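You operate a simulated robot arm through the tools that you are given. There is no shell and no other tool.

You run a simulated robot arm. Do the job below in one go: nothing can be reset, and whatever is moved stays where it is left.

TASK
Test the spelt on the tester, then grind it into the mill's beaker.
Fine: tester dial on its grain, one press; leave the mill dial; grind all, spill none; mill off after.

It is judged by the outcome, as a careful person would: the job done as asked, and still so three seconds after it is handed in. It fails if anything else is knocked over, pushed out of place, dropped, spilled or broken.

THE ROBOT
A 6-joint arm with a fingered hand, fixed in place. Base frame: the origin is on the floor under the middle of its stand, x ahead of it, y to its left, z up; the work surface is at about z = 0.85. Lengths are in m, angles in rad, forces in N, time in s.
With the tool pointing down near the work surface it reaches from about 0.3 to 0.92 m from the base axis. Its first joint turns from -2.897 to 2.897 rad. Payload 5 kg.
Tool frame: the origin (TCP) lies between the finger pads and is the grasp point; the fingertips stand 0.037 m ahead of it; z points along the fingers, y is the line along which they close. The gripper opens to 0.124 m; its body begins 0.043 m behind the TCP. The gripper is a hand of 3 fingers: y runs from the thumb to the fingers, the wrist lies at [-0.021, -0.125, -0.215] in the tool frame.
Orientation is that of the tool frame in the base frame, as [roll, pitch, yaw] about the fixed x, y, z axes, in that order (R = Rz(yaw) Ry(pitch) Rx(roll)). With the fingers straight down and the wrist toward the robot, the tool's x, y and z point along [0, 1, 0], [1, 0, 0] and [0, 0, -1] of the base frame.

THE INTERFACE
- The arm moves only by the tool send_rows. Its arguments are lists of equal length, an entry for each row: "turn": the turn, a rotation vector about the base's x, y, z in rad, a list of three; "xyz": the shift along the base's x, y, z in m, a list of three. In form: {"turn": [[rx, ry, rz], ...], "xyz": [[tx, ty, tz], ...]}. A call has 1 to 20 rows; each row is the pose to reach, as a shift and turn from the pose commanded when the call began. A row lasts 0.2 s, in which the tool goes at most 0.05 m and 0.15 rad; a call with a longer step from one row to the next is refused whole. Where a pose cannot be reached the arm comes as near as it can. A force on the tool above 40 N (or 10 N above the force at the start of the call, whichever is more), or a blocked arm, ends the call early, and 0.2 s more pass. In this call time passes only in rows, and 0.2 s behind the last. The reply holds the time, the measured pose of the TCP, the force on the tool along the base axes, the opening and the grip force, in the units named above and with some noise, with the torque about the TCP (base axes, N m) and any sound that the robot's microphone picked up, and new pictures: "views" is both (left out), scene, wrist or none.
- Cameras (640 x 400 px; columns grow to the right, rows downward): "scene" is fixed at [0.0526, -0.5001, 1.4759]; the picture's right is [0.57, -0.82, 0.00], its down [-0.38, -0.26, -0.89] and it looks along [0.73, 0.51, -0.46] (base axes); focal length 357 px, centre (320, 200). "wrist" rides on the gripper at [0.072, -0.104, -0.154] in the tool frame; the picture's right is [-0.83, 0.26, -0.49], its down [-0.51, -0.72, 0.47] and it looks along [-0.23, 0.64, 0.73] (tool axes); focal length 243 px, centre (320, 200). There is no depth. A picture from a camera that has moved, and an enlarged one, comes with that camera's place and axes in the base frame and with its lens.
- curl_fingers(index, middle, thumb_bend, thumb_turn): sets how far each is bent, from 0 (flat) to 1 (curled in); at 0.3 the hand is open as for a grip, at 0.7 the pads meet at the TCP. One left out holds its place. A second passes; each finger stops where it meets its share of the squeeze, and holds until it gets a number again. It is the only way to open and close the hand. It gives what a move gives, with no picture; readings hold the bend of each and the force on the fingers (four entries, about 0 where the hand has none), thumb and palm. thumb_turn goes from beside the hand (0) to across from the fingers (1), as for a grip.
- zoom(camera, box): a new picture of the part [left, top, right, bottom] of that camera's present view, enlarged. It takes no simulated time.
- hand_in(): hands the job in; it is judged then, once.

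Nothing tells you positions but the pictures and the camera data. Unless the task says otherwise, let go and move clear before handing in.

The tools are called after "Call:" by a JSON object that holds its "op" and its "data". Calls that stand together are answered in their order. send_rows: Moves the arm, as the interface text tells. Its arguments: {"type":"object","properties":{"turn":{"type":"array","items":{"type":"array","items":{"type":"number"}}},"xyz":{"type":"array","items":{"type":"array","items":{"type":"number"}}},"views":{"type":"string","enum":["both","scene","wrist","none"]}},"required":["turn","xyz"]} The other tools are called the same way: curl_fingers (index, middle, thumb_bend, thumb_turn) moves the fingers one by one; zoom (camera, box) takes an enlarged picture of a part of a camera's view; hand_in () hands the job in.

At the start:

```text
clock: 0.0
eef_pos: [0.7116, 0.2173, 1.2362]
orientation: [-3.142, 0.0, 1.571]
wrist_force: [-0.3, 0.2, 1.4]
wrist_torque: [-0.01, -0.02, 0.0]
width: 0.1236
gripper_force: 0.0
shape: jaw
bend: [0.3, 0.3, 0.3, 0.98]
finger forces: [0.0, 0.0, 0.0, 0.0, 0.0, 0.1]
```

scene: 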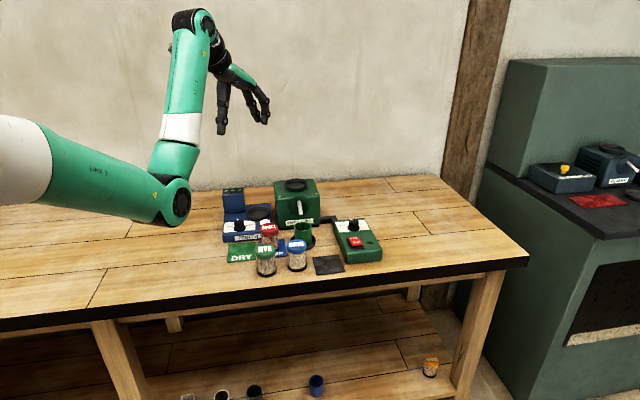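
wrist: 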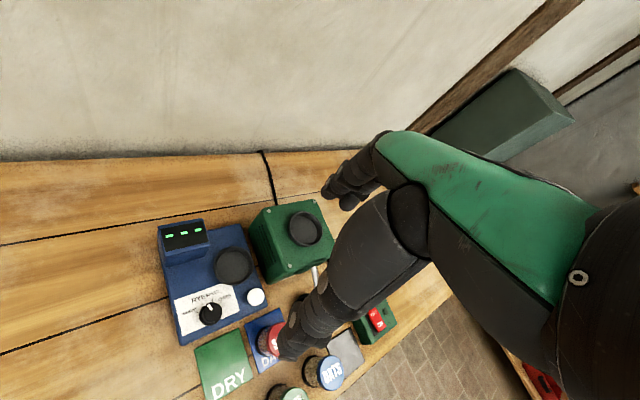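

I see a workbench with a blue tester, a green mill with a separate switch box, and three lidded jars. I'll zoom in to read the labels before I move anything.

Call:
{"op": "zoom", "data": {"camera": "scene", "box": [210, 165, 400, 285]}}

Call:
{"op": "zoom", "data": {"camera": "wrist", "box": [140, 190, 440, 400]}}

Call:
{"op": "zoom", "data": {"camera": "scene", "box": [500, 130, 640, 220]}}

Call:
{"op": "zoom", "data": {"camera": "scene", "box": [160, 330, 460, 400]}}

```text
3.33 times, centred on (305, 225) of scene
camera zoom: at [0.0526, -0.5001, 1.4759], right [0.57, -0.82, 0.0], down [-0.38, -0.26, -0.89], along [0.73, 0.51, -0.46], focal length 1189 px, centre (370, 117)
```

zoom: 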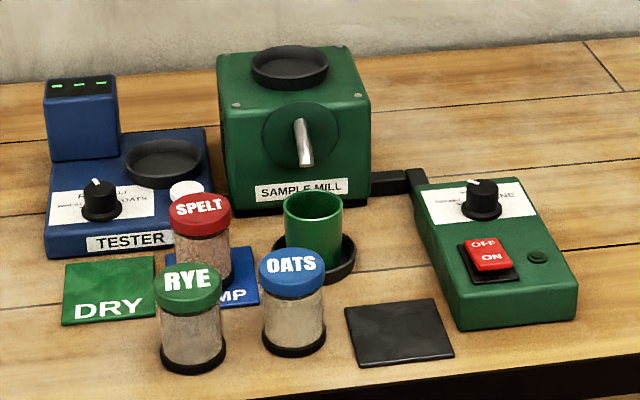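

```text
1.90 times, centred on (290, 295) of wrist
camera zoom: at [0.6079, 0.2926, 1.3867], right [0.26, -0.83, 0.49], down [-0.72, -0.51, -0.47], along [0.64, -0.23, -0.73], focal length 462 px, centre (377, 19)
```

zoom: 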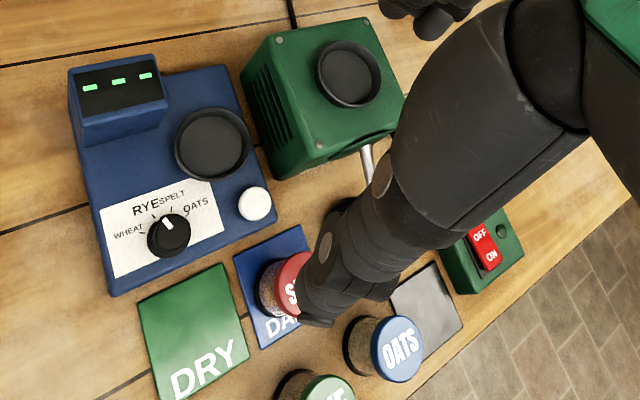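

```text
4.44 times, centred on (570, 175) of scene
camera zoom: at [0.0526, -0.5001, 1.4759], right [0.57, -0.82, 0.0], down [-0.38, -0.26, -0.89], along [0.73, 0.51, -0.46], focal length 1585 px, centre (-791, 311)
```

zoom: 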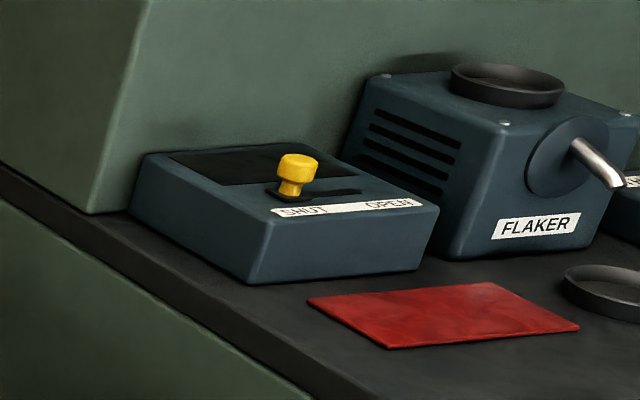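

```text
2.13 times, centred on (310, 365) of scene
camera zoom: at [0.0526, -0.5001, 1.4759], right [0.57, -0.82, 0.0], down [-0.38, -0.26, -0.89], along [0.73, 0.51, -0.46], focal length 761 px, centre (341, -152)
```

zoom: 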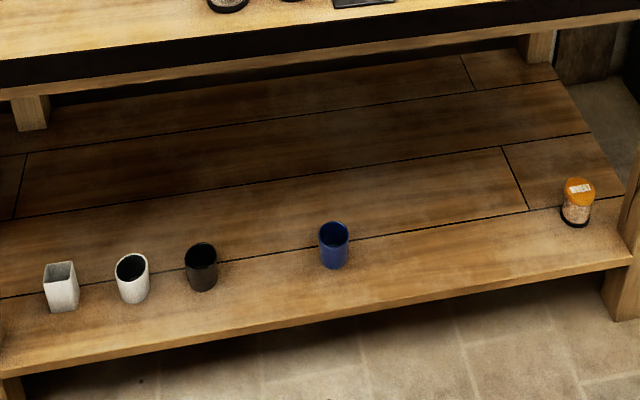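

The three jars (SPELT red, RYE green, OATS blue) stand near x≈0.67–0.7, y≈0–0.13. I'll move the hand back so the wrist camera gets a clearer look at the jars, dials and hopper.

Call:
{"op": "send_rows", "data": {"turn": [[0, 0, 0], [0, 0, 0], [0, 0, 0], [0, 0, 0], [0, 0, 0], [0, 0, 0]], "xyz": [[-0.04, 0, 0], [-0.08, 0, 0], [-0.12, 0, 0], [-0.16, 0, 0], [-0.2, 0.0, 0], [-0.22, 0, -0.02]]}}

```text
clock: 1.4
eef_pos: [0.5372, 0.227, 1.1214]
orientation: [3.12, -0.005, 1.575]
wrist_force: [1.0, -0.6, -0.4]
wrist_torque: [0.0, 0.02, -0.01]
width: 0.1241
gripper_force: 0.0
shape: jaw
bend: [0.3, 0.3, 0.3, 0.98]
finger forces: [0.0, 0.0, 0.0, 0.0, 0.1, 0.1]
out of reach, approached as far as the arm can: row 1, 2, 3, 4, 5, 6
camera wrist: at [0.4292, 0.2996, 1.2719], right [0.25, -0.83, 0.49], down [-0.71, -0.51, -0.49], along [0.66, -0.23, -0.72], focal length 243 px, centre (320, 200)
```

scene: 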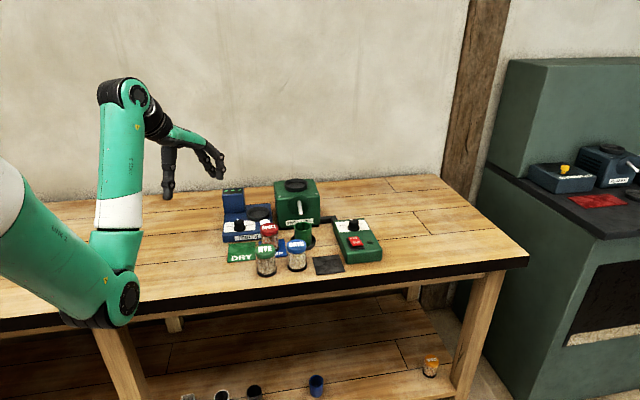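
wrist: 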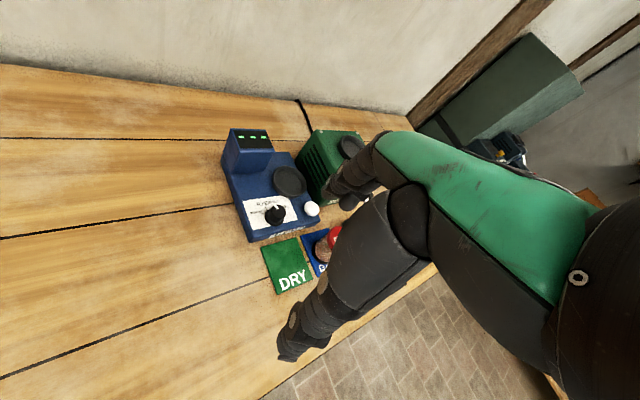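

The arm could not reach all of that pose. I'll move it toward the right (−y) so the jars and machines fall in the clear left half of the wrist view.

Call:
{"op": "send_rows", "data": {"turn": [[0, 0, 0], [0, 0, 0], [0, 0, 0], [0, 0, 0], [0, 0, 0], [0, 0, 0]], "xyz": [[0.0, -0.045, 0], [0.0, -0.09, 0], [0.0, -0.13, 0], [0.0, -0.17, 0], [0.0, -0.21, 0], [0.0, -0.25, 0]]}}

```text
clock: 2.8
eef_pos: [0.5417, -0.0231, 1.1111]
orientation: [3.14, 0.0, 1.57]
wrist_force: [-0.3, 1.2, -0.8]
wrist_torque: [-0.03, 0.0, 0.03]
width: 0.1239
gripper_force: 0.1
shape: jaw
bend: [0.3, 0.3, 0.3, 0.98]
finger forces: [0.0, 0.0, 0.1, 0.0, 0.1, 0.0]
out of reach, approached as far as the arm can: row 1, 2, 3, 4, 5, 6
camera wrist: at [0.4372, 0.0519, 1.2625], right [0.26, -0.83, 0.49], down [-0.72, -0.51, -0.47], along [0.64, -0.23, -0.73], focal length 243 px, centre (320, 200)
```

scene: 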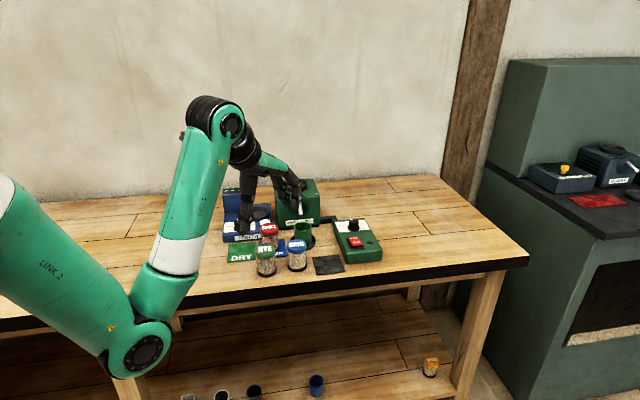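
wrist: 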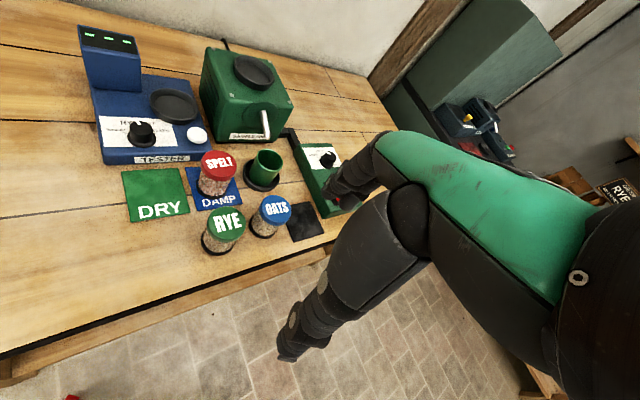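

Call:
{"op": "zoom", "data": {"camera": "wrist", "box": [70, 20, 390, 260]}}

Call:
{"op": "zoom", "data": {"camera": "wrist", "box": [180, 130, 340, 260]}}

Call:
{"op": "zoom", "data": {"camera": "wrist", "box": [70, 20, 230, 180]}}

Call:
{"op": "zoom", "data": {"camera": "wrist", "box": [190, 40, 310, 150]}}

```text
1.67 times, centred on (230, 140) of wrist
camera zoom: at [0.4372, 0.0519, 1.2625], right [0.26, -0.83, 0.49], down [-0.72, -0.51, -0.47], along [0.64, -0.23, -0.73], focal length 404 px, centre (470, 300)
```

zoom: 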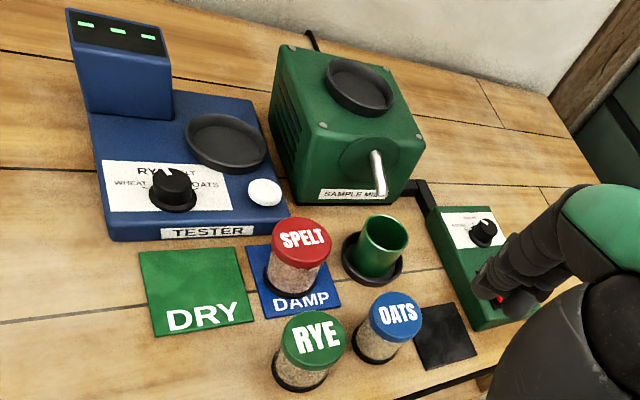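

```text
3.08 times, centred on (260, 195) of wrist
camera zoom: at [0.4372, 0.0519, 1.2625], right [0.26, -0.83, 0.49], down [-0.72, -0.51, -0.47], along [0.64, -0.23, -0.73], focal length 746 px, centre (505, 215)
```

zoom: 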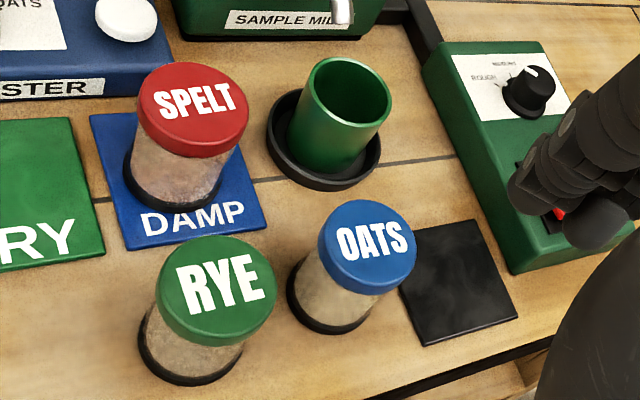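

```text
2.50 times, centred on (150, 100) of wrist
camera zoom: at [0.4372, 0.0519, 1.2625], right [0.26, -0.83, 0.49], down [-0.72, -0.51, -0.47], along [0.64, -0.23, -0.73], focal length 606 px, centre (745, 450)
```

zoom: 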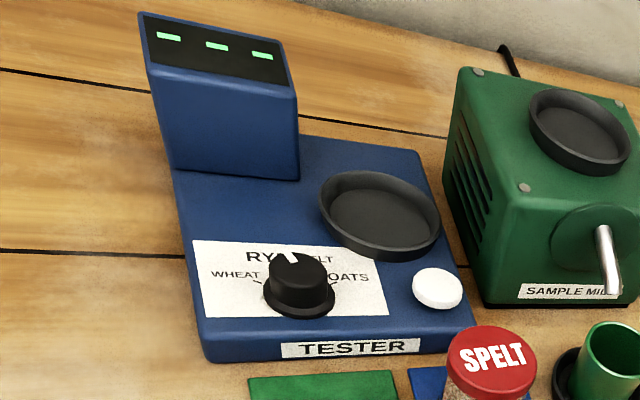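

```text
3.64 times, centred on (250, 95) of wrist
camera zoom: at [0.4372, 0.0519, 1.2625], right [0.26, -0.83, 0.49], down [-0.72, -0.51, -0.47], along [0.64, -0.23, -0.73], focal length 882 px, centre (574, 582)
```

zoom: 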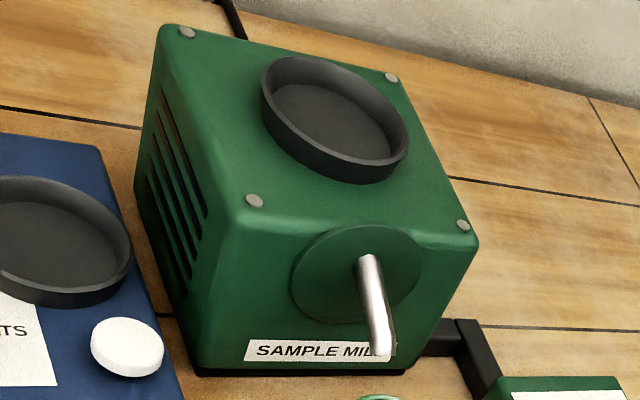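

The layout is clear now: SPELT ≈(0.685, 0.12), RYE ≈(0.60, 0.06), OATS ≈(0.667, 0.007), tester plate ≈(0.79, 0.27). I'll lower the arm slightly for a closer view and to see how the commanded pose behaves after an unreachable row.

Call:
{"op": "send_rows", "data": {"turn": [[0, 0, 0], [0, 0, 0], [0, 0, 0]], "xyz": [[0.0, 0, -0.02], [0.0, 0, -0.04], [0.0, 0, -0.05]]}}

```text
clock: 3.6
eef_pos: [0.5418, -0.0211, 1.0625]
orientation: [3.14, -0.001, 1.57]
wrist_force: [0.6, -0.1, 1.5]
wrist_torque: [-0.03, -0.01, -0.01]
width: 0.1239
gripper_force: 0.1
shape: jaw
bend: [0.3, 0.3, 0.3, 0.98]
finger forces: [0.1, 0.0, 0.0, 0.0, 0.0, 0.1]
camera wrist: at [0.4378, 0.0527, 1.2138], right [0.26, -0.83, 0.49], down [-0.72, -0.51, -0.47], along [0.64, -0.23, -0.73], focal length 243 px, centre (320, 200)
```

scene: 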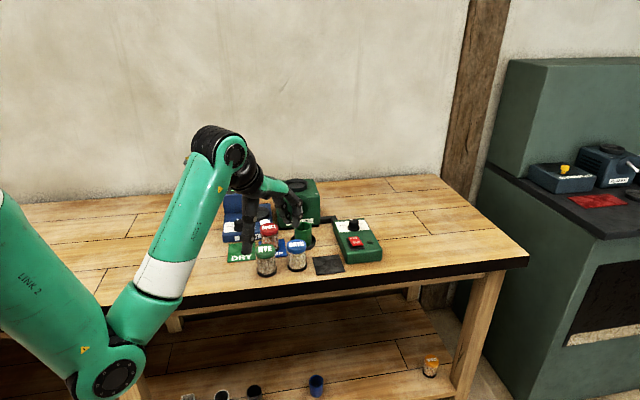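
wrist: 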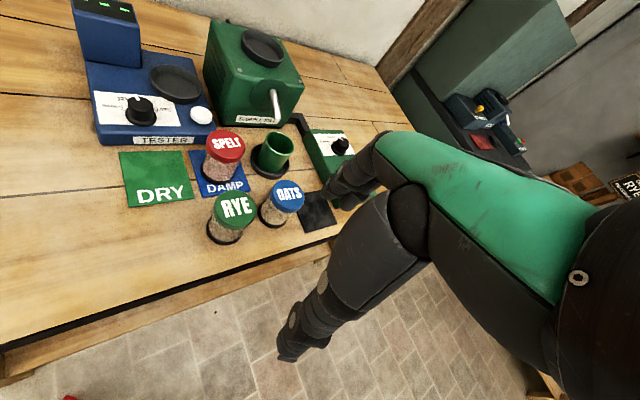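

Call:
{"op": "send_rows", "data": {"turn": [[0, 0, 0], [0, 0, 0], [0, 0, 0], [0, 0, 0]], "xyz": [[0.02, -0.03, -0.01], [0.04, -0.06, -0.02], [0.06, -0.09, -0.03], [0.08, -0.11, -0.04]], "views": "wrist"}}

Call:
{"op": "zoom", "data": {"camera": "wrist", "box": [100, 60, 340, 230]}}

Call:
{"op": "zoom", "data": {"camera": "wrist", "box": [0, 0, 200, 130]}}

Call:
{"op": "zoom", "data": {"camera": "wrist", "box": [160, 0, 360, 130]}}

```text
clock: 4.6
eef_pos: [0.6219, -0.1327, 1.0217]
orientation: [3.14, -0.001, 1.572]
wrist_force: [0.1, 0.2, -0.3]
wrist_torque: [0.01, 0.02, -0.02]
width: 0.124
gripper_force: 0.1
shape: jaw
bend: [0.3, 0.3, 0.3, 0.98]
finger forces: [0.1, 0.0, 0.0, 0.0, 0.0, 0.0]
camera wrist: at [0.5186, -0.0569, 1.1736], right [0.26, -0.83, 0.49], down [-0.72, -0.51, -0.47], along [0.64, -0.23, -0.73], focal length 243 px, centre (320, 200)
```

wrist: 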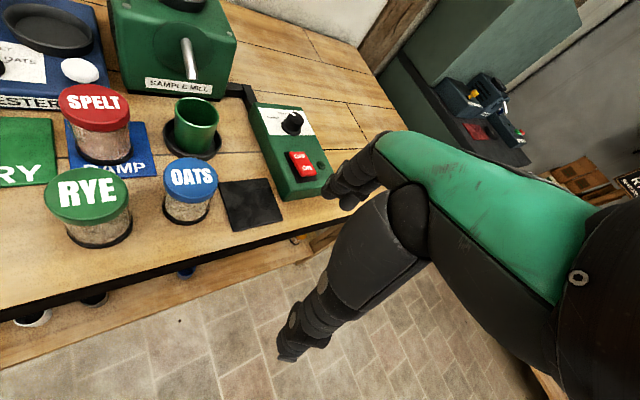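

```text
2.35 times, centred on (220, 145) of wrist
camera zoom: at [0.5186, -0.0569, 1.1736], right [0.26, -0.83, 0.49], down [-0.72, -0.51, -0.47], along [0.64, -0.23, -0.73], focal length 571 px, centre (555, 329)
```

zoom: 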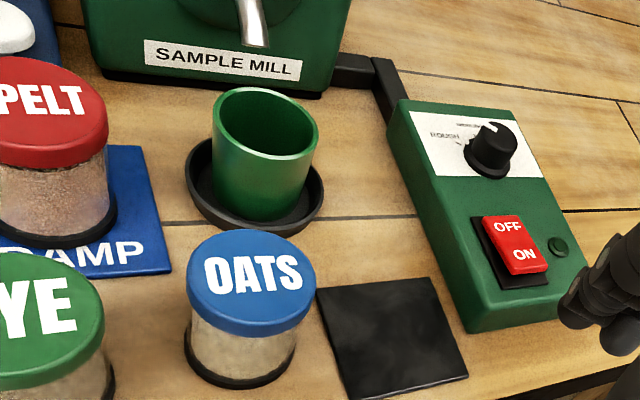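

```text
3.08 times, centred on (100, 65) of wrist
camera zoom: at [0.5186, -0.0569, 1.1736], right [0.26, -0.83, 0.49], down [-0.72, -0.51, -0.47], along [0.64, -0.23, -0.73], focal length 746 px, centre (997, 615)
```

zoom: 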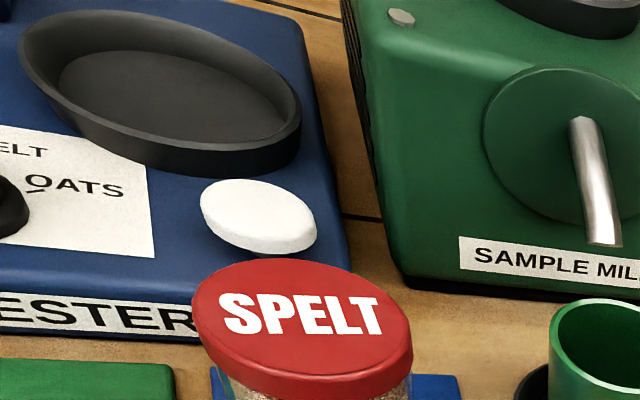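

```text
3.08 times, centred on (260, 65) of wrist
camera zoom: at [0.5186, -0.0569, 1.1736], right [0.26, -0.83, 0.49], down [-0.72, -0.51, -0.47], along [0.64, -0.23, -0.73], focal length 746 px, centre (505, 615)
```

zoom: 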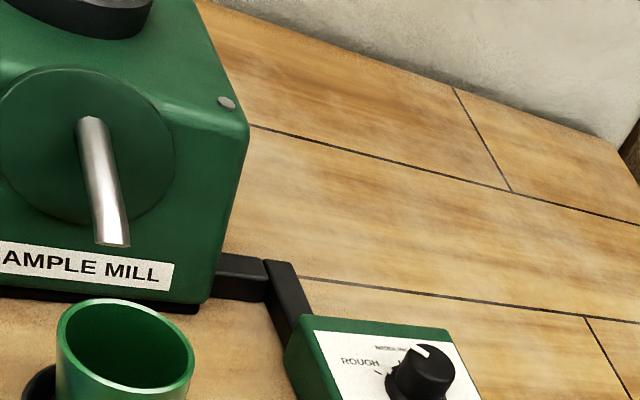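

The SPELT jar is a glass jar with a red lid, and the mill and tester each have a shallow black dish on top. I'll move up over the front of the mill to look down into its hopper and at the dials.

Call:
{"op": "send_rows", "data": {"turn": [[0, 0, 0], [0, 0, 0], [0, 0, 0], [0, 0, 0], [0, 0, 0], [0, 0, 0]], "xyz": [[0.02, 0.02, 0.04], [0.05, 0.05, 0.06], [0.08, 0.08, 0.08], [0.11, 0.11, 0.09], [0.14, 0.14, 0.1], [0.16, 0.17, 0.1]]}}

Call:
{"op": "zoom", "data": {"camera": "wrist", "box": [120, 80, 340, 230]}}

Call:
{"op": "zoom", "data": {"camera": "wrist", "box": [0, 100, 220, 300]}}

Call:
{"op": "zoom", "data": {"camera": "wrist", "box": [80, 230, 340, 400]}}

```text
clock: 6.0
eef_pos: [0.7846, 0.0403, 1.1233]
orientation: [3.141, 0.001, 1.571]
wrist_force: [-0.5, 0.2, -0.6]
wrist_torque: [0.0, 0.04, -0.01]
width: 0.1241
gripper_force: 0.1
shape: jaw
bend: [0.3, 0.3, 0.3, 0.98]
finger forces: [0.1, 0.0, 0.0, 0.1, 0.1, 0.0]
camera wrist: at [0.6799, 0.1137, 1.2752], right [0.26, -0.83, 0.49], down [-0.72, -0.51, -0.47], along [0.64, -0.23, -0.73], focal length 243 px, centre (320, 200)
```

scene: 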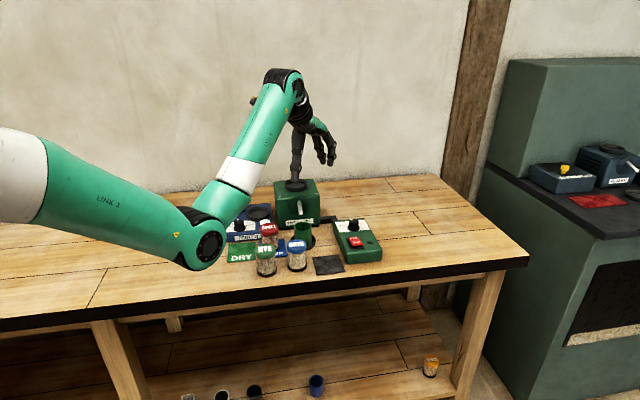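
wrist: 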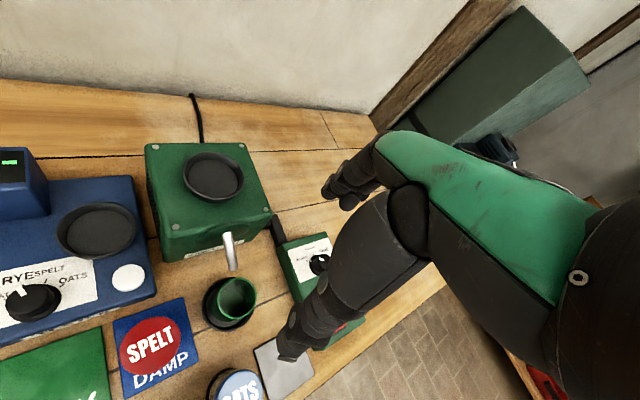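

```text
2.67 times, centred on (230, 155) of wrist
camera zoom: at [0.6799, 0.1137, 1.2752], right [0.26, -0.83, 0.49], down [-0.72, -0.51, -0.47], along [0.64, -0.23, -0.73], focal length 647 px, centre (560, 320)
```

zoom: 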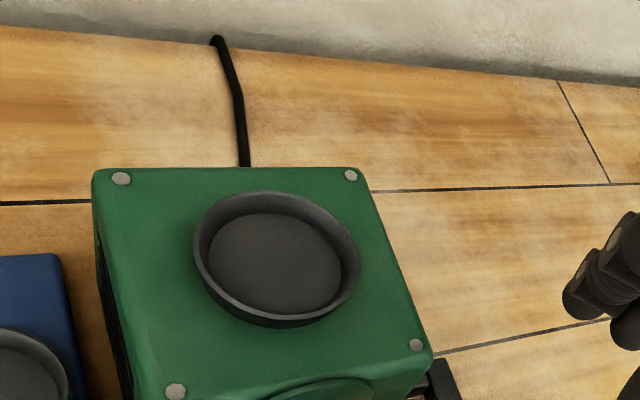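

```text
2.00 times, centred on (110, 200) of wrist
camera zoom: at [0.6799, 0.1137, 1.2752], right [0.26, -0.83, 0.49], down [-0.72, -0.51, -0.47], along [0.64, -0.23, -0.73], focal length 485 px, centre (740, 200)
```

zoom: 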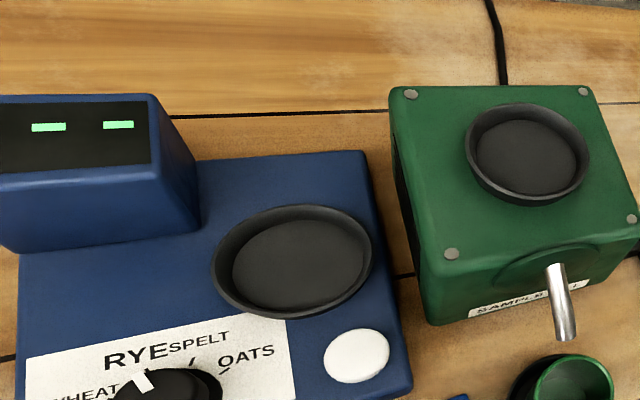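

```text
2.35 times, centred on (210, 315) of wrist
camera zoom: at [0.6799, 0.1137, 1.2752], right [0.26, -0.83, 0.49], down [-0.72, -0.51, -0.47], along [0.64, -0.23, -0.73], focal length 571 px, centre (579, -71)
```

zoom: 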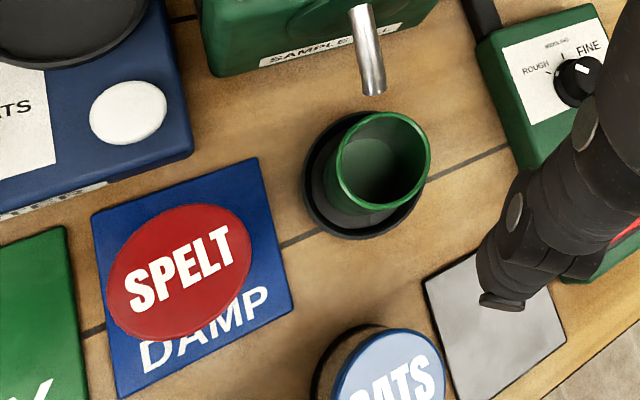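

The mill's hopper dish is shallow and flat-bottomed, about the size of a jar base, and the beaker sits in its ring below the spout. Next I need a close look at the tester dial and its pointer.

Call:
{"op": "send_rows", "data": {"turn": [[0, 0, 0], [0, 0, 0], [0, 0, 0], [0, 0, 0]], "xyz": [[-0.03, 0.025, -0.01], [-0.06, 0.05, -0.03], [-0.09, 0.08, -0.04], [-0.105, 0.09, -0.06]], "views": "wrist"}}

Call:
{"op": "zoom", "data": {"camera": "wrist", "box": [90, 140, 290, 280]}}

Call:
{"op": "zoom", "data": {"camera": "wrist", "box": [130, 180, 230, 250]}}

```text
clock: 7.0
eef_pos: [0.6801, 0.1277, 1.0628]
orientation: [3.14, 0.0, 1.57]
wrist_force: [0.4, 0.9, 0.0]
wrist_torque: [0.01, 0.01, -0.03]
width: 0.1238
gripper_force: 0.1
shape: jaw
bend: [0.3, 0.3, 0.3, 0.98]
finger forces: [0.0, 0.0, 0.0, 0.1, 0.0, 0.0]
camera wrist: at [0.5758, 0.2022, 1.2153], right [0.26, -0.83, 0.49], down [-0.72, -0.51, -0.47], along [0.64, -0.23, -0.73], focal length 243 px, centre (320, 200)
```

wrist: 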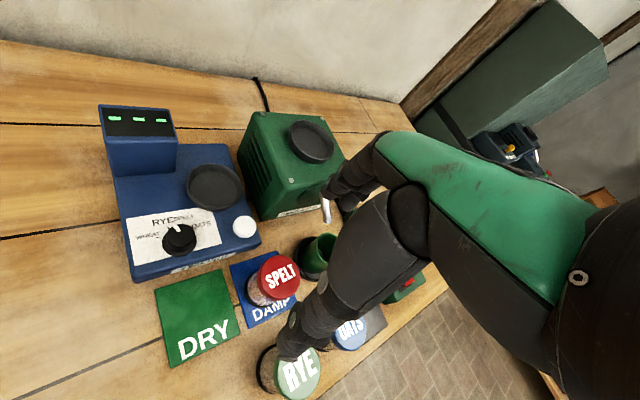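

```text
2.86 times, centred on (190, 210) of wrist
camera zoom: at [0.5758, 0.2022, 1.2153], right [0.26, -0.83, 0.49], down [-0.72, -0.51, -0.47], along [0.64, -0.23, -0.73], focal length 693 px, centre (691, 171)
```

zoom: 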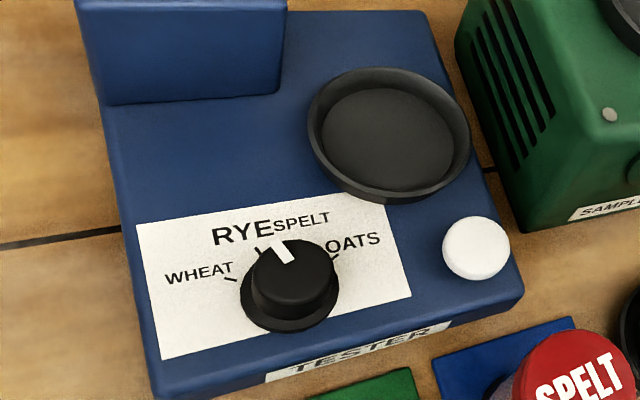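

```text
5.71 times, centred on (180, 215) of wrist
camera zoom: at [0.5758, 0.2022, 1.2153], right [0.26, -0.83, 0.49], down [-0.72, -0.51, -0.47], along [0.64, -0.23, -0.73], focal length 1386 px, centre (1120, 114)
```

zoom: 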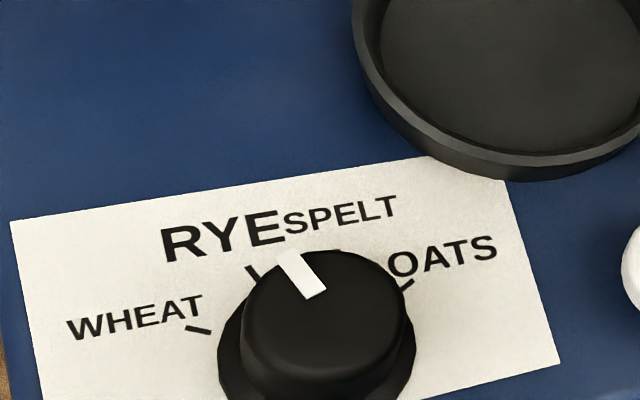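

The pointer is on RYE; SPELT is one tick (about 45°) clockwise. I'll go above the dial (≈0.687, 0.252) with the hand pre-turned +0.7 rad, so that turning the knob clockwise ends in a comfortable pose, and half-close the fingers.

Call:
{"op": "send_rows", "data": {"turn": [[0, 0, 0.14], [0, 0, 0.28], [0, 0, 0.42], [0, 0, 0.56], [0, 0, 0.7]], "xyz": [[0.0, 0.03, 0], [0.0, 0.06, -0.01], [0.005, 0.09, -0.02], [0.007, 0.11, -0.03], [0.007, 0.124, -0.04]], "views": "none"}}

Call:
{"op": "curl_fingers", "data": {"index": 0.48, "middle": 0.48, "thumb_bend": 0.48}}

Call:
{"op": "send_rows", "data": {"turn": [[0, 0, 0]], "xyz": [[0, 0, 0]]}}

```text
clock: 8.2
eef_pos: [0.6851, 0.2528, 1.0248]
orientation: [3.141, -0.001, 2.272]
wrist_force: [-0.5, -0.1, 0.4]
wrist_torque: [-0.02, -0.01, 0.02]
width: 0.124
gripper_force: 0.0
shape: jaw
bend: [0.3, 0.3, 0.3, 0.98]
finger forces: [0.1, 0.1, 0.0, 0.0, 0.1, 0.1]
```

```text
clock: 9.2
eef_pos: [0.6853, 0.2534, 1.0246]
orientation: [-3.141, 0.0, 2.272]
wrist_force: [0.0, 0.3, 0.9]
wrist_torque: [0.0, -0.03, 0.03]
width: 0.0747
gripper_force: 0.0
shape: fingers
bend: [0.48, 0.48, 0.48, 0.98]
finger forces: [0.0, 0.1, 0.0, 0.1, 0.0, 0.0]
```

```text
clock: 9.6
eef_pos: [0.6848, 0.2523, 1.0245]
orientation: [3.14, 0.0, 2.272]
wrist_force: [-1.2, 0.3, -0.8]
wrist_torque: [-0.05, -0.01, -0.01]
width: 0.0747
gripper_force: 0.0
shape: fingers
bend: [0.48, 0.48, 0.48, 0.98]
finger forces: [0.1, 0.1, 0.0, 0.1, 0.0, 0.1]
camera wrist: at [0.559, 0.2432, 1.1762], right [0.73, -0.47, 0.49], down [-0.23, -0.85, -0.47], along [0.64, 0.24, -0.73], focal length 243 px, centre (320, 200)
```

scene: 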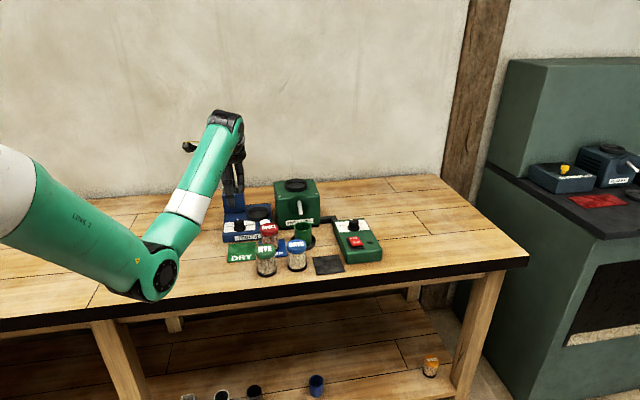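
wrist: 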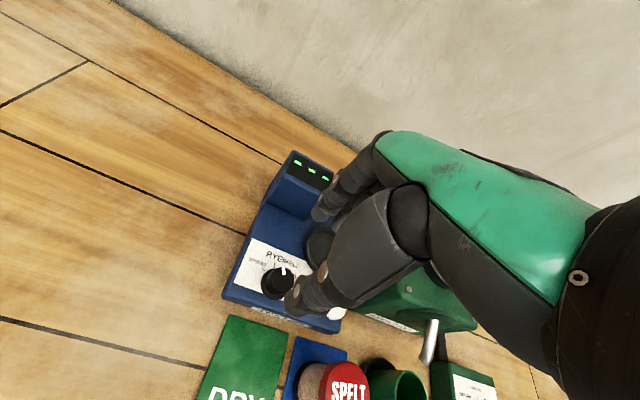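

Call:
{"op": "zoom", "data": {"camera": "wrist", "box": [210, 140, 380, 340]}}

Call:
{"op": "zoom", "data": {"camera": "wrist", "box": [240, 235, 340, 315]}}

Call:
{"op": "zoom", "data": {"camera": "scene", "box": [180, 120, 320, 260]}}

```text
2.00 times, centred on (295, 240) of wrist
camera zoom: at [0.559, 0.2432, 1.1762], right [0.73, -0.47, 0.49], down [-0.23, -0.85, -0.47], along [0.64, 0.24, -0.73], focal length 485 px, centre (370, 120)
```

zoom: 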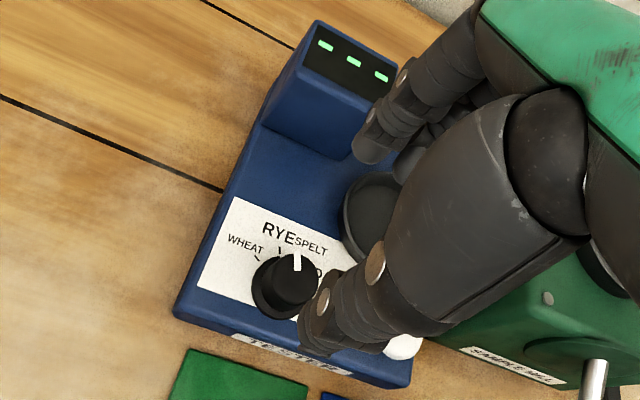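

```text
5.00 times, centred on (290, 275) of wrist
camera zoom: at [0.559, 0.2432, 1.1762], right [0.73, -0.47, 0.49], down [-0.23, -0.85, -0.47], along [0.64, 0.24, -0.73], focal length 1213 px, centre (470, -175)
```

zoom: 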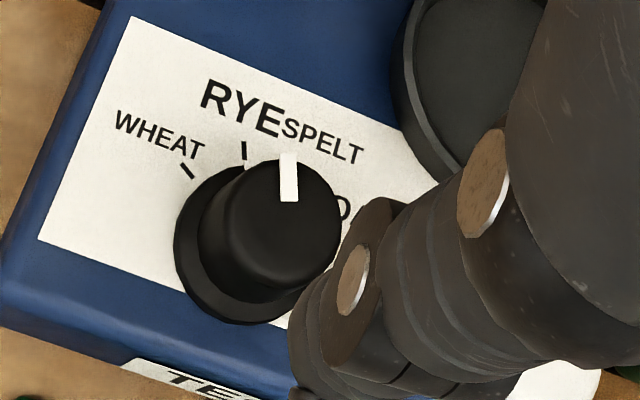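

```text
2.86 times, centred on (250, 190) of scene
camera zoom: at [0.0526, -0.5001, 1.4759], right [0.57, -0.82, 0.0], down [-0.38, -0.26, -0.89], along [0.73, 0.51, -0.46], focal length 1019 px, centre (520, 229)
```

zoom: 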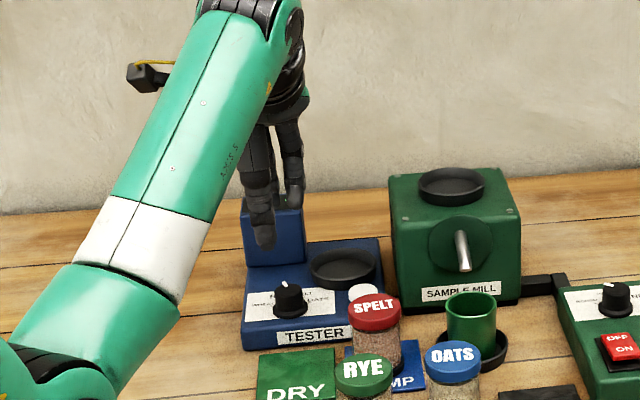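

The knob is centred at about (0.6885, 0.253), with its top near z≈0.90. I'll descend partway and check the alignment in the wrist view.

Call:
{"op": "send_rows", "data": {"turn": [[0, 0, 0], [0, 0, 0], [0, 0, 0]], "xyz": [[0.003, 0.0005, -0.03], [0.003, 0.0005, -0.055], [0.003, 0.0005, -0.075]]}}

Call:
{"op": "zoom", "data": {"camera": "wrist", "box": [210, 170, 370, 330]}}

Call:
{"op": "zoom", "data": {"camera": "scene", "box": [200, 180, 290, 260]}}

```text
clock: 10.4
eef_pos: [0.6882, 0.2525, 0.9491]
orientation: [3.141, 0.0, 2.272]
wrist_force: [0.6, 1.1, 0.1]
wrist_torque: [-0.02, -0.01, 0.01]
width: 0.0743
gripper_force: 0.1
shape: fingers
bend: [0.48, 0.48, 0.48, 0.98]
finger forces: [0.1, 0.1, 0.0, 0.1, 0.0, 0.0]
camera wrist: at [0.5619, 0.2441, 1.1005], right [0.73, -0.47, 0.49], down [-0.23, -0.85, -0.47], along [0.64, 0.24, -0.73], focal length 243 px, centre (320, 200)
```

scene: 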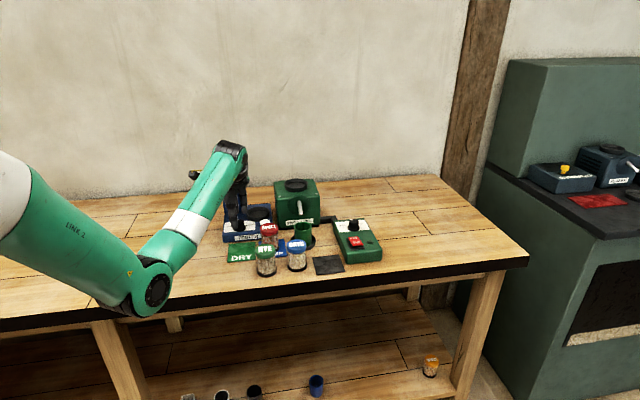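
wrist: 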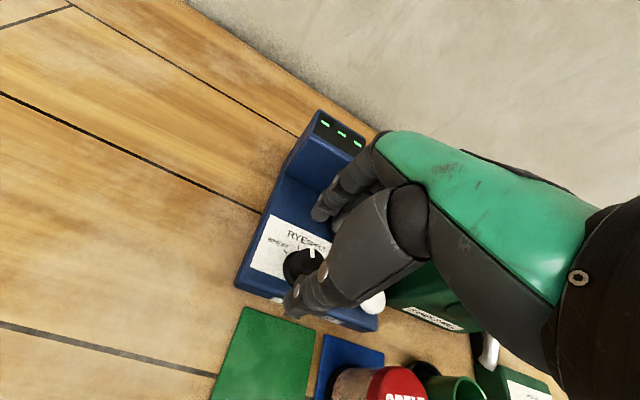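

```text
2.50 times, centred on (290, 250) of wrist
camera zoom: at [0.5619, 0.2441, 1.1005], right [0.73, -0.47, 0.49], down [-0.23, -0.85, -0.47], along [0.64, 0.24, -0.73], focal length 606 px, centre (395, 75)
```

zoom: 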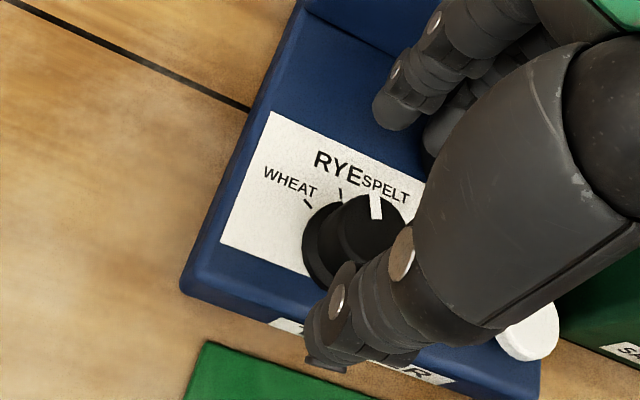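

```text
5.00 times, centred on (245, 220) of scene
camera zoom: at [0.0526, -0.5001, 1.4759], right [0.57, -0.82, 0.0], down [-0.38, -0.26, -0.89], along [0.73, 0.51, -0.46], focal length 1783 px, centre (695, 100)
```

zoom: 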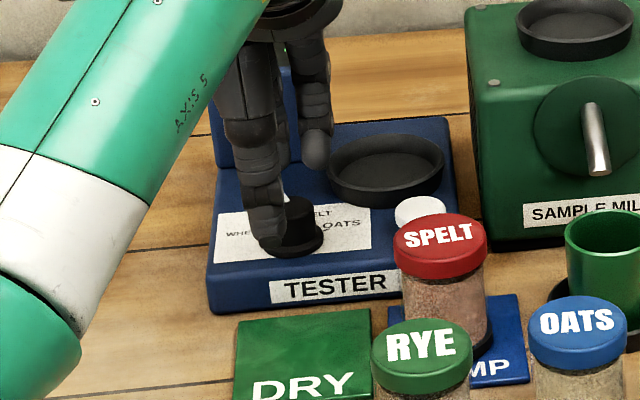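

Call:
{"op": "send_rows", "data": {"turn": [[0, 0, 0], [0, 0, 0], [0, 0, 0]], "xyz": [[0, 0, -0.01], [0, 0, -0.018], [0, 0, -0.024]], "views": "none"}}

Call:
{"op": "zoom", "data": {"camera": "wrist", "box": [230, 170, 350, 320]}}

Call:
{"op": "zoom", "data": {"camera": "scene", "box": [210, 190, 280, 250]}}

```text
clock: 11.2
eef_pos: [0.6865, 0.2519, 0.9251]
orientation: [-3.141, -0.001, 2.27]
wrist_force: [-1.2, -0.7, -1.3]
wrist_torque: [0.01, 0.01, 0.01]
width: 0.0745
gripper_force: 0.0
shape: fingers
bend: [0.48, 0.48, 0.48, 0.98]
finger forces: [0.0, 0.1, 0.0, 0.0, 0.1, 0.0]
```

```text
2.67 times, centred on (290, 245) of wrist
camera zoom: at [0.5611, 0.2436, 1.0769], right [0.73, -0.47, 0.49], down [-0.22, -0.85, -0.47], along [0.64, 0.24, -0.73], focal length 647 px, centre (400, 80)
```

zoom: 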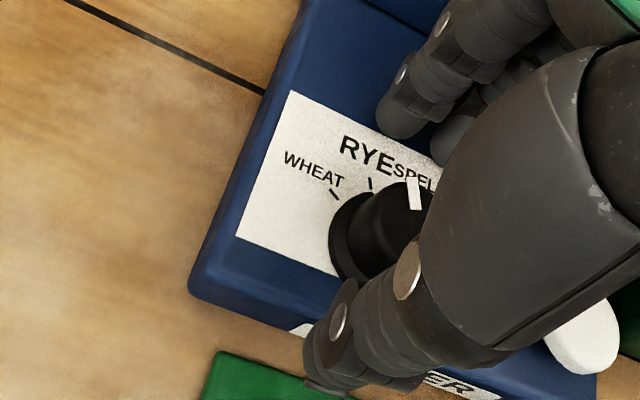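

```text
6.67 times, centred on (245, 220) of scene
camera zoom: at [0.0526, -0.5001, 1.4759], right [0.57, -0.82, 0.0], down [-0.38, -0.26, -0.89], along [0.73, 0.51, -0.46], focal length 2377 px, centre (820, 67)
```

zoom: 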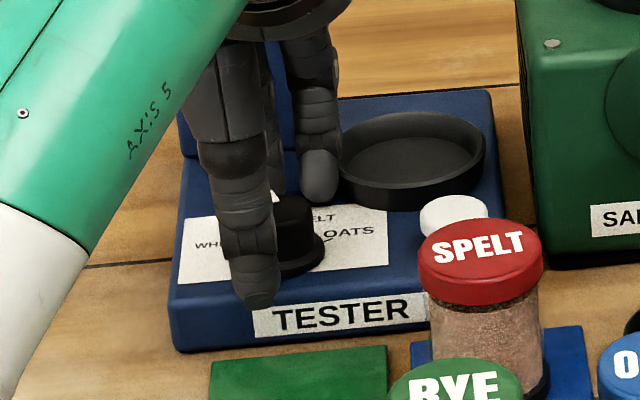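

Call:
{"op": "curl_fingers", "data": {"index": 0.57, "middle": 0.57, "thumb_bend": 0.57}}

Call:
{"op": "zoom", "data": {"camera": "wrist", "box": [230, 170, 350, 320]}}

Call:
{"op": "zoom", "data": {"camera": "scene", "box": [210, 190, 280, 250]}}

```text
clock: 12.2
eef_pos: [0.6876, 0.2528, 0.9248]
orientation: [-3.141, 0.0, 2.271]
wrist_force: [0.3, 0.7, 0.2]
wrist_torque: [-0.03, 0.0, 0.01]
width: 0.0499
gripper_force: 0.0
shape: fingers
bend: [0.56, 0.56, 0.56, 0.98]
finger forces: [0.0, 0.1, 0.0, 0.0, 0.1, 0.0]
```

```text
2.67 times, centred on (290, 245) of wrist
camera zoom: at [0.5611, 0.2436, 1.0768], right [0.73, -0.47, 0.49], down [-0.23, -0.85, -0.47], along [0.64, 0.24, -0.73], focal length 647 px, centre (400, 80)
```

zoom: 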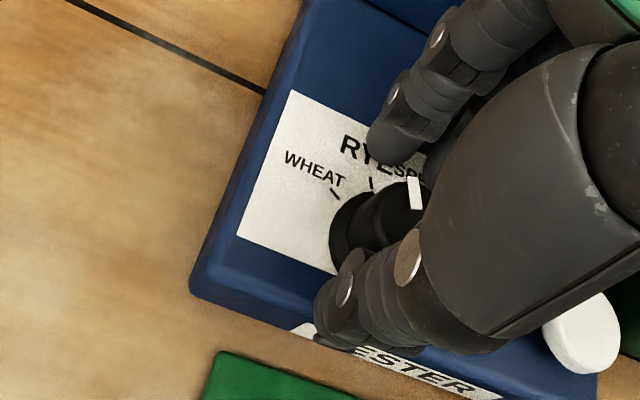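

```text
6.67 times, centred on (245, 220) of scene
camera zoom: at [0.0526, -0.5001, 1.4759], right [0.57, -0.82, 0.0], down [-0.38, -0.26, -0.89], along [0.73, 0.51, -0.46], focal length 2377 px, centre (820, 67)
```

zoom: 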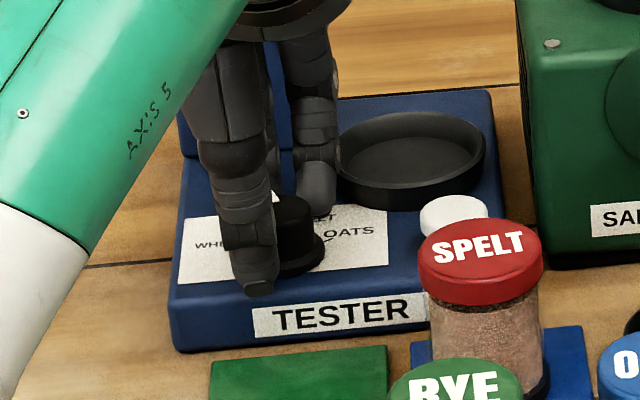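

Call:
{"op": "curl_fingers", "data": {"index": 0.68, "middle": 0.68, "thumb_bend": 0.68}}

Call:
{"op": "zoom", "data": {"camera": "wrist", "box": [230, 170, 350, 320]}}

Call:
{"op": "zoom", "data": {"camera": "scene", "box": [210, 190, 280, 250]}}

```text
clock: 13.2
eef_pos: [0.6883, 0.2528, 0.9235]
orientation: [-3.142, 0.002, 2.272]
wrist_force: [0.2, -1.9, -0.7]
wrist_torque: [-0.07, -0.04, -0.02]
width: 0.025
gripper_force: 5.5
shape: fingers
bend: [0.65, 0.66, 0.63, 0.97]
finger forces: [2.2, 3.5, 0.0, 0.1, 5.6, 0.0]
```

```text
2.67 times, centred on (290, 245) of wrist
camera zoom: at [0.5611, 0.2435, 1.0768], right [0.73, -0.47, 0.49], down [-0.23, -0.85, -0.47], along [0.64, 0.24, -0.73], focal length 647 px, centre (400, 80)
```

zoom: 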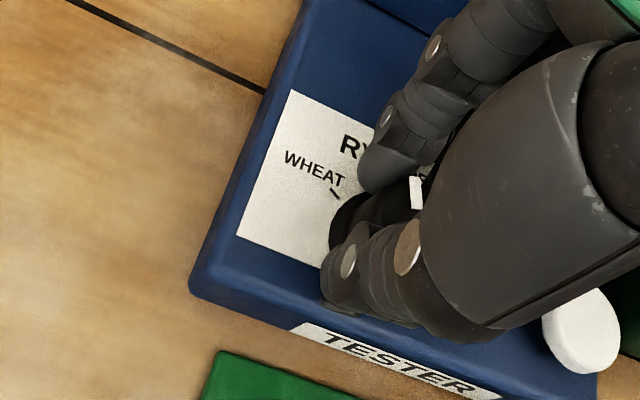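

```text
6.67 times, centred on (245, 220) of scene
camera zoom: at [0.0526, -0.5001, 1.4759], right [0.57, -0.82, 0.0], down [-0.38, -0.26, -0.89], along [0.73, 0.51, -0.46], focal length 2377 px, centre (820, 67)
```

zoom: 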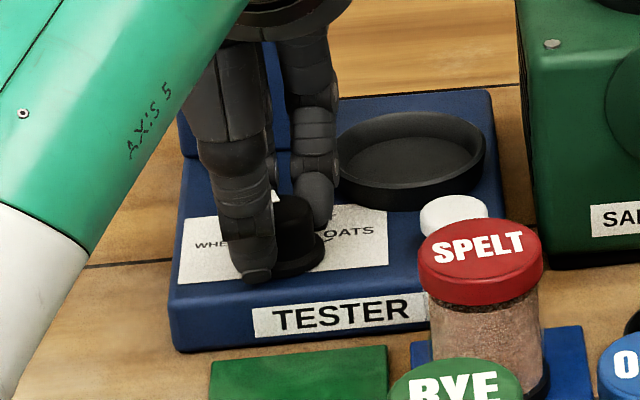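

The knob is gripped at about 5.5 N. I'll rotate it clockwise in part and check that it follows.

Call:
{"op": "send_rows", "data": {"turn": [[0, 0, -0.1], [0, 0, -0.2], [0, 0, -0.3], [0, 0, -0.4]], "xyz": [[0, 0, 0], [0, 0, 0], [0, 0, 0], [0, 0, 0]], "views": "wrist"}}

Call:
{"op": "zoom", "data": {"camera": "wrist", "box": [230, 170, 350, 320]}}

Call:
{"op": "zoom", "data": {"camera": "scene", "box": [210, 190, 280, 250]}}

```text
clock: 14.2
eef_pos: [0.6881, 0.2528, 0.9256]
orientation: [3.139, 0.0, 1.87]
wrist_force: [4.0, -0.7, 1.1]
wrist_torque: [-0.07, -0.27, 0.04]
width: 0.0249
gripper_force: 6.7
shape: fingers
bend: [0.65, 0.65, 0.64, 0.97]
finger forces: [3.2, 5.9, 0.1, 0.0, 4.1, 0.1]
camera wrist: at [0.5667, 0.2935, 1.0769], right [0.49, -0.72, 0.49], down [-0.54, -0.7, -0.47], along [0.68, -0.03, -0.73], focal length 243 px, centre (320, 200)
```

wrist: 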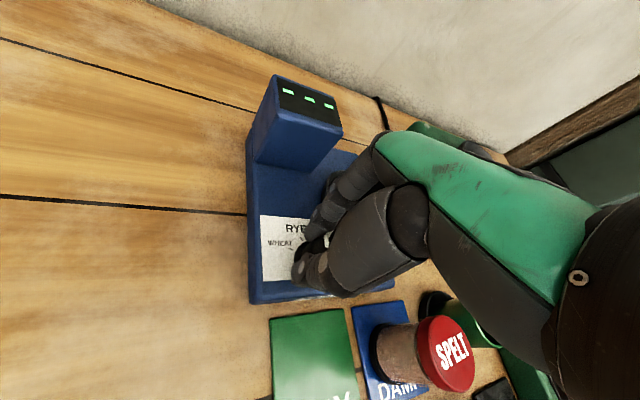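

```text
2.67 times, centred on (290, 245) of wrist
camera zoom: at [0.5667, 0.2935, 1.0769], right [0.49, -0.72, 0.49], down [-0.54, -0.7, -0.47], along [0.68, -0.03, -0.73], focal length 647 px, centre (400, 80)
```

zoom: 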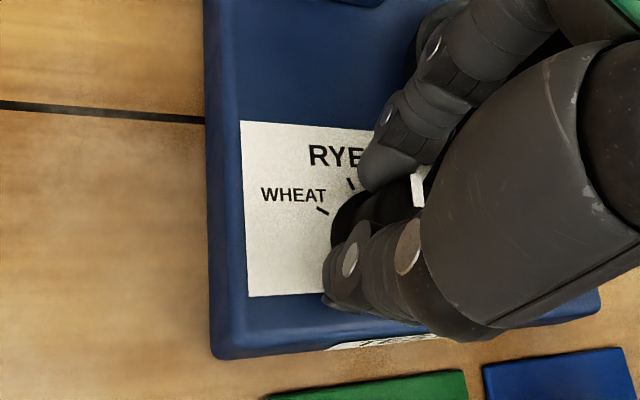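

```text
6.67 times, centred on (245, 220) of scene
camera zoom: at [0.0526, -0.5001, 1.4759], right [0.57, -0.82, 0.0], down [-0.38, -0.26, -0.89], along [0.73, 0.51, -0.46], focal length 2377 px, centre (820, 67)
```

zoom: 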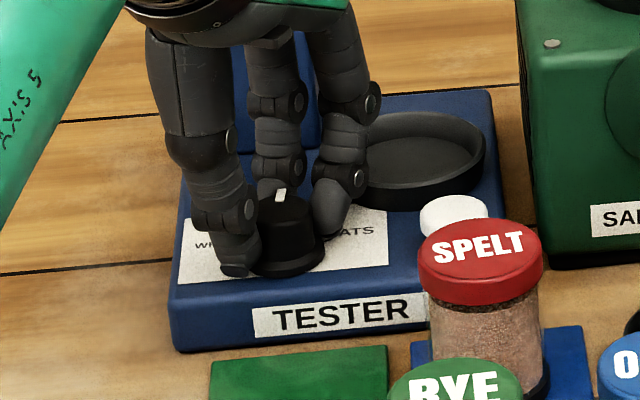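

The knob turns with the hand. Continuing to about 45° in total.

Call:
{"op": "send_rows", "data": {"turn": [[0, 0, -0.1], [0, 0, -0.2], [0, 0, -0.3], [0, 0, -0.37]], "xyz": [[0, 0, 0], [0, 0, 0], [0, 0, 0], [0, 0, 0]], "views": "wrist"}}

Call:
{"op": "zoom", "data": {"camera": "wrist", "box": [230, 170, 350, 320]}}

Call:
{"op": "zoom", "data": {"camera": "scene", "box": [210, 190, 280, 250]}}

```text
clock: 15.2
eef_pos: [0.6876, 0.2535, 0.9254]
orientation: [3.14, 0.001, 1.499]
wrist_force: [6.6, -2.5, 4.1]
wrist_torque: [-0.13, -0.32, 0.02]
width: 0.0246
gripper_force: 7.3
shape: fingers
bend: [0.65, 0.64, 0.64, 0.97]
finger forces: [4.1, 6.8, 0.0, 0.0, 3.5, 0.0]
camera wrist: at [0.5895, 0.3348, 1.0767], right [0.2, -0.85, 0.49], down [-0.76, -0.45, -0.47], along [0.62, -0.28, -0.73], focal length 243 px, centre (320, 200)
```

wrist: 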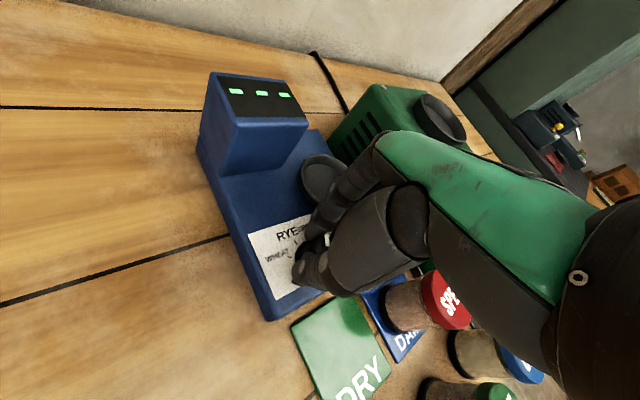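

```text
2.67 times, centred on (290, 245) of wrist
camera zoom: at [0.5895, 0.3348, 1.0767], right [0.2, -0.85, 0.49], down [-0.76, -0.45, -0.47], along [0.62, -0.28, -0.73], focal length 647 px, centre (400, 80)
```

zoom: 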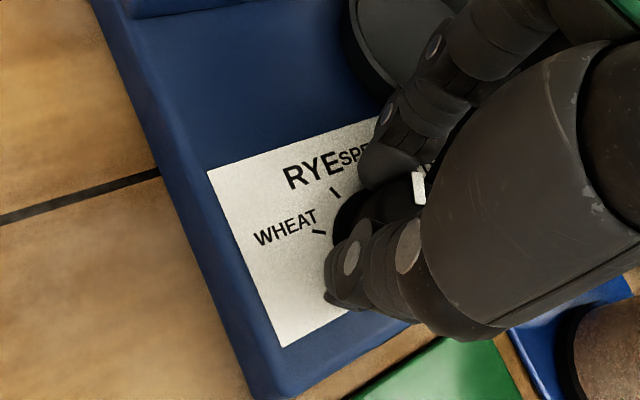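

```text
6.67 times, centred on (245, 220) of scene
camera zoom: at [0.0526, -0.5001, 1.4759], right [0.57, -0.82, 0.0], down [-0.38, -0.26, -0.89], along [0.73, 0.51, -0.46], focal length 2377 px, centre (820, 67)
```

zoom: 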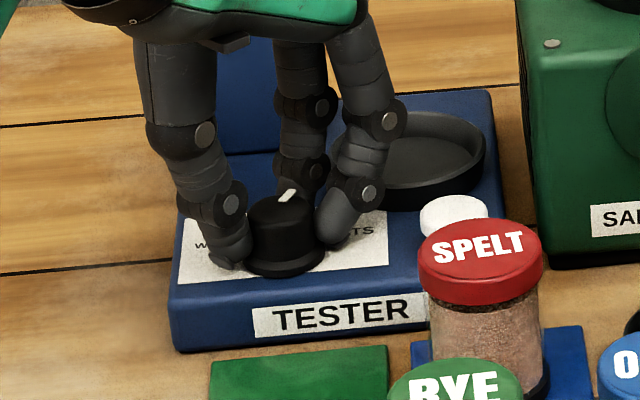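

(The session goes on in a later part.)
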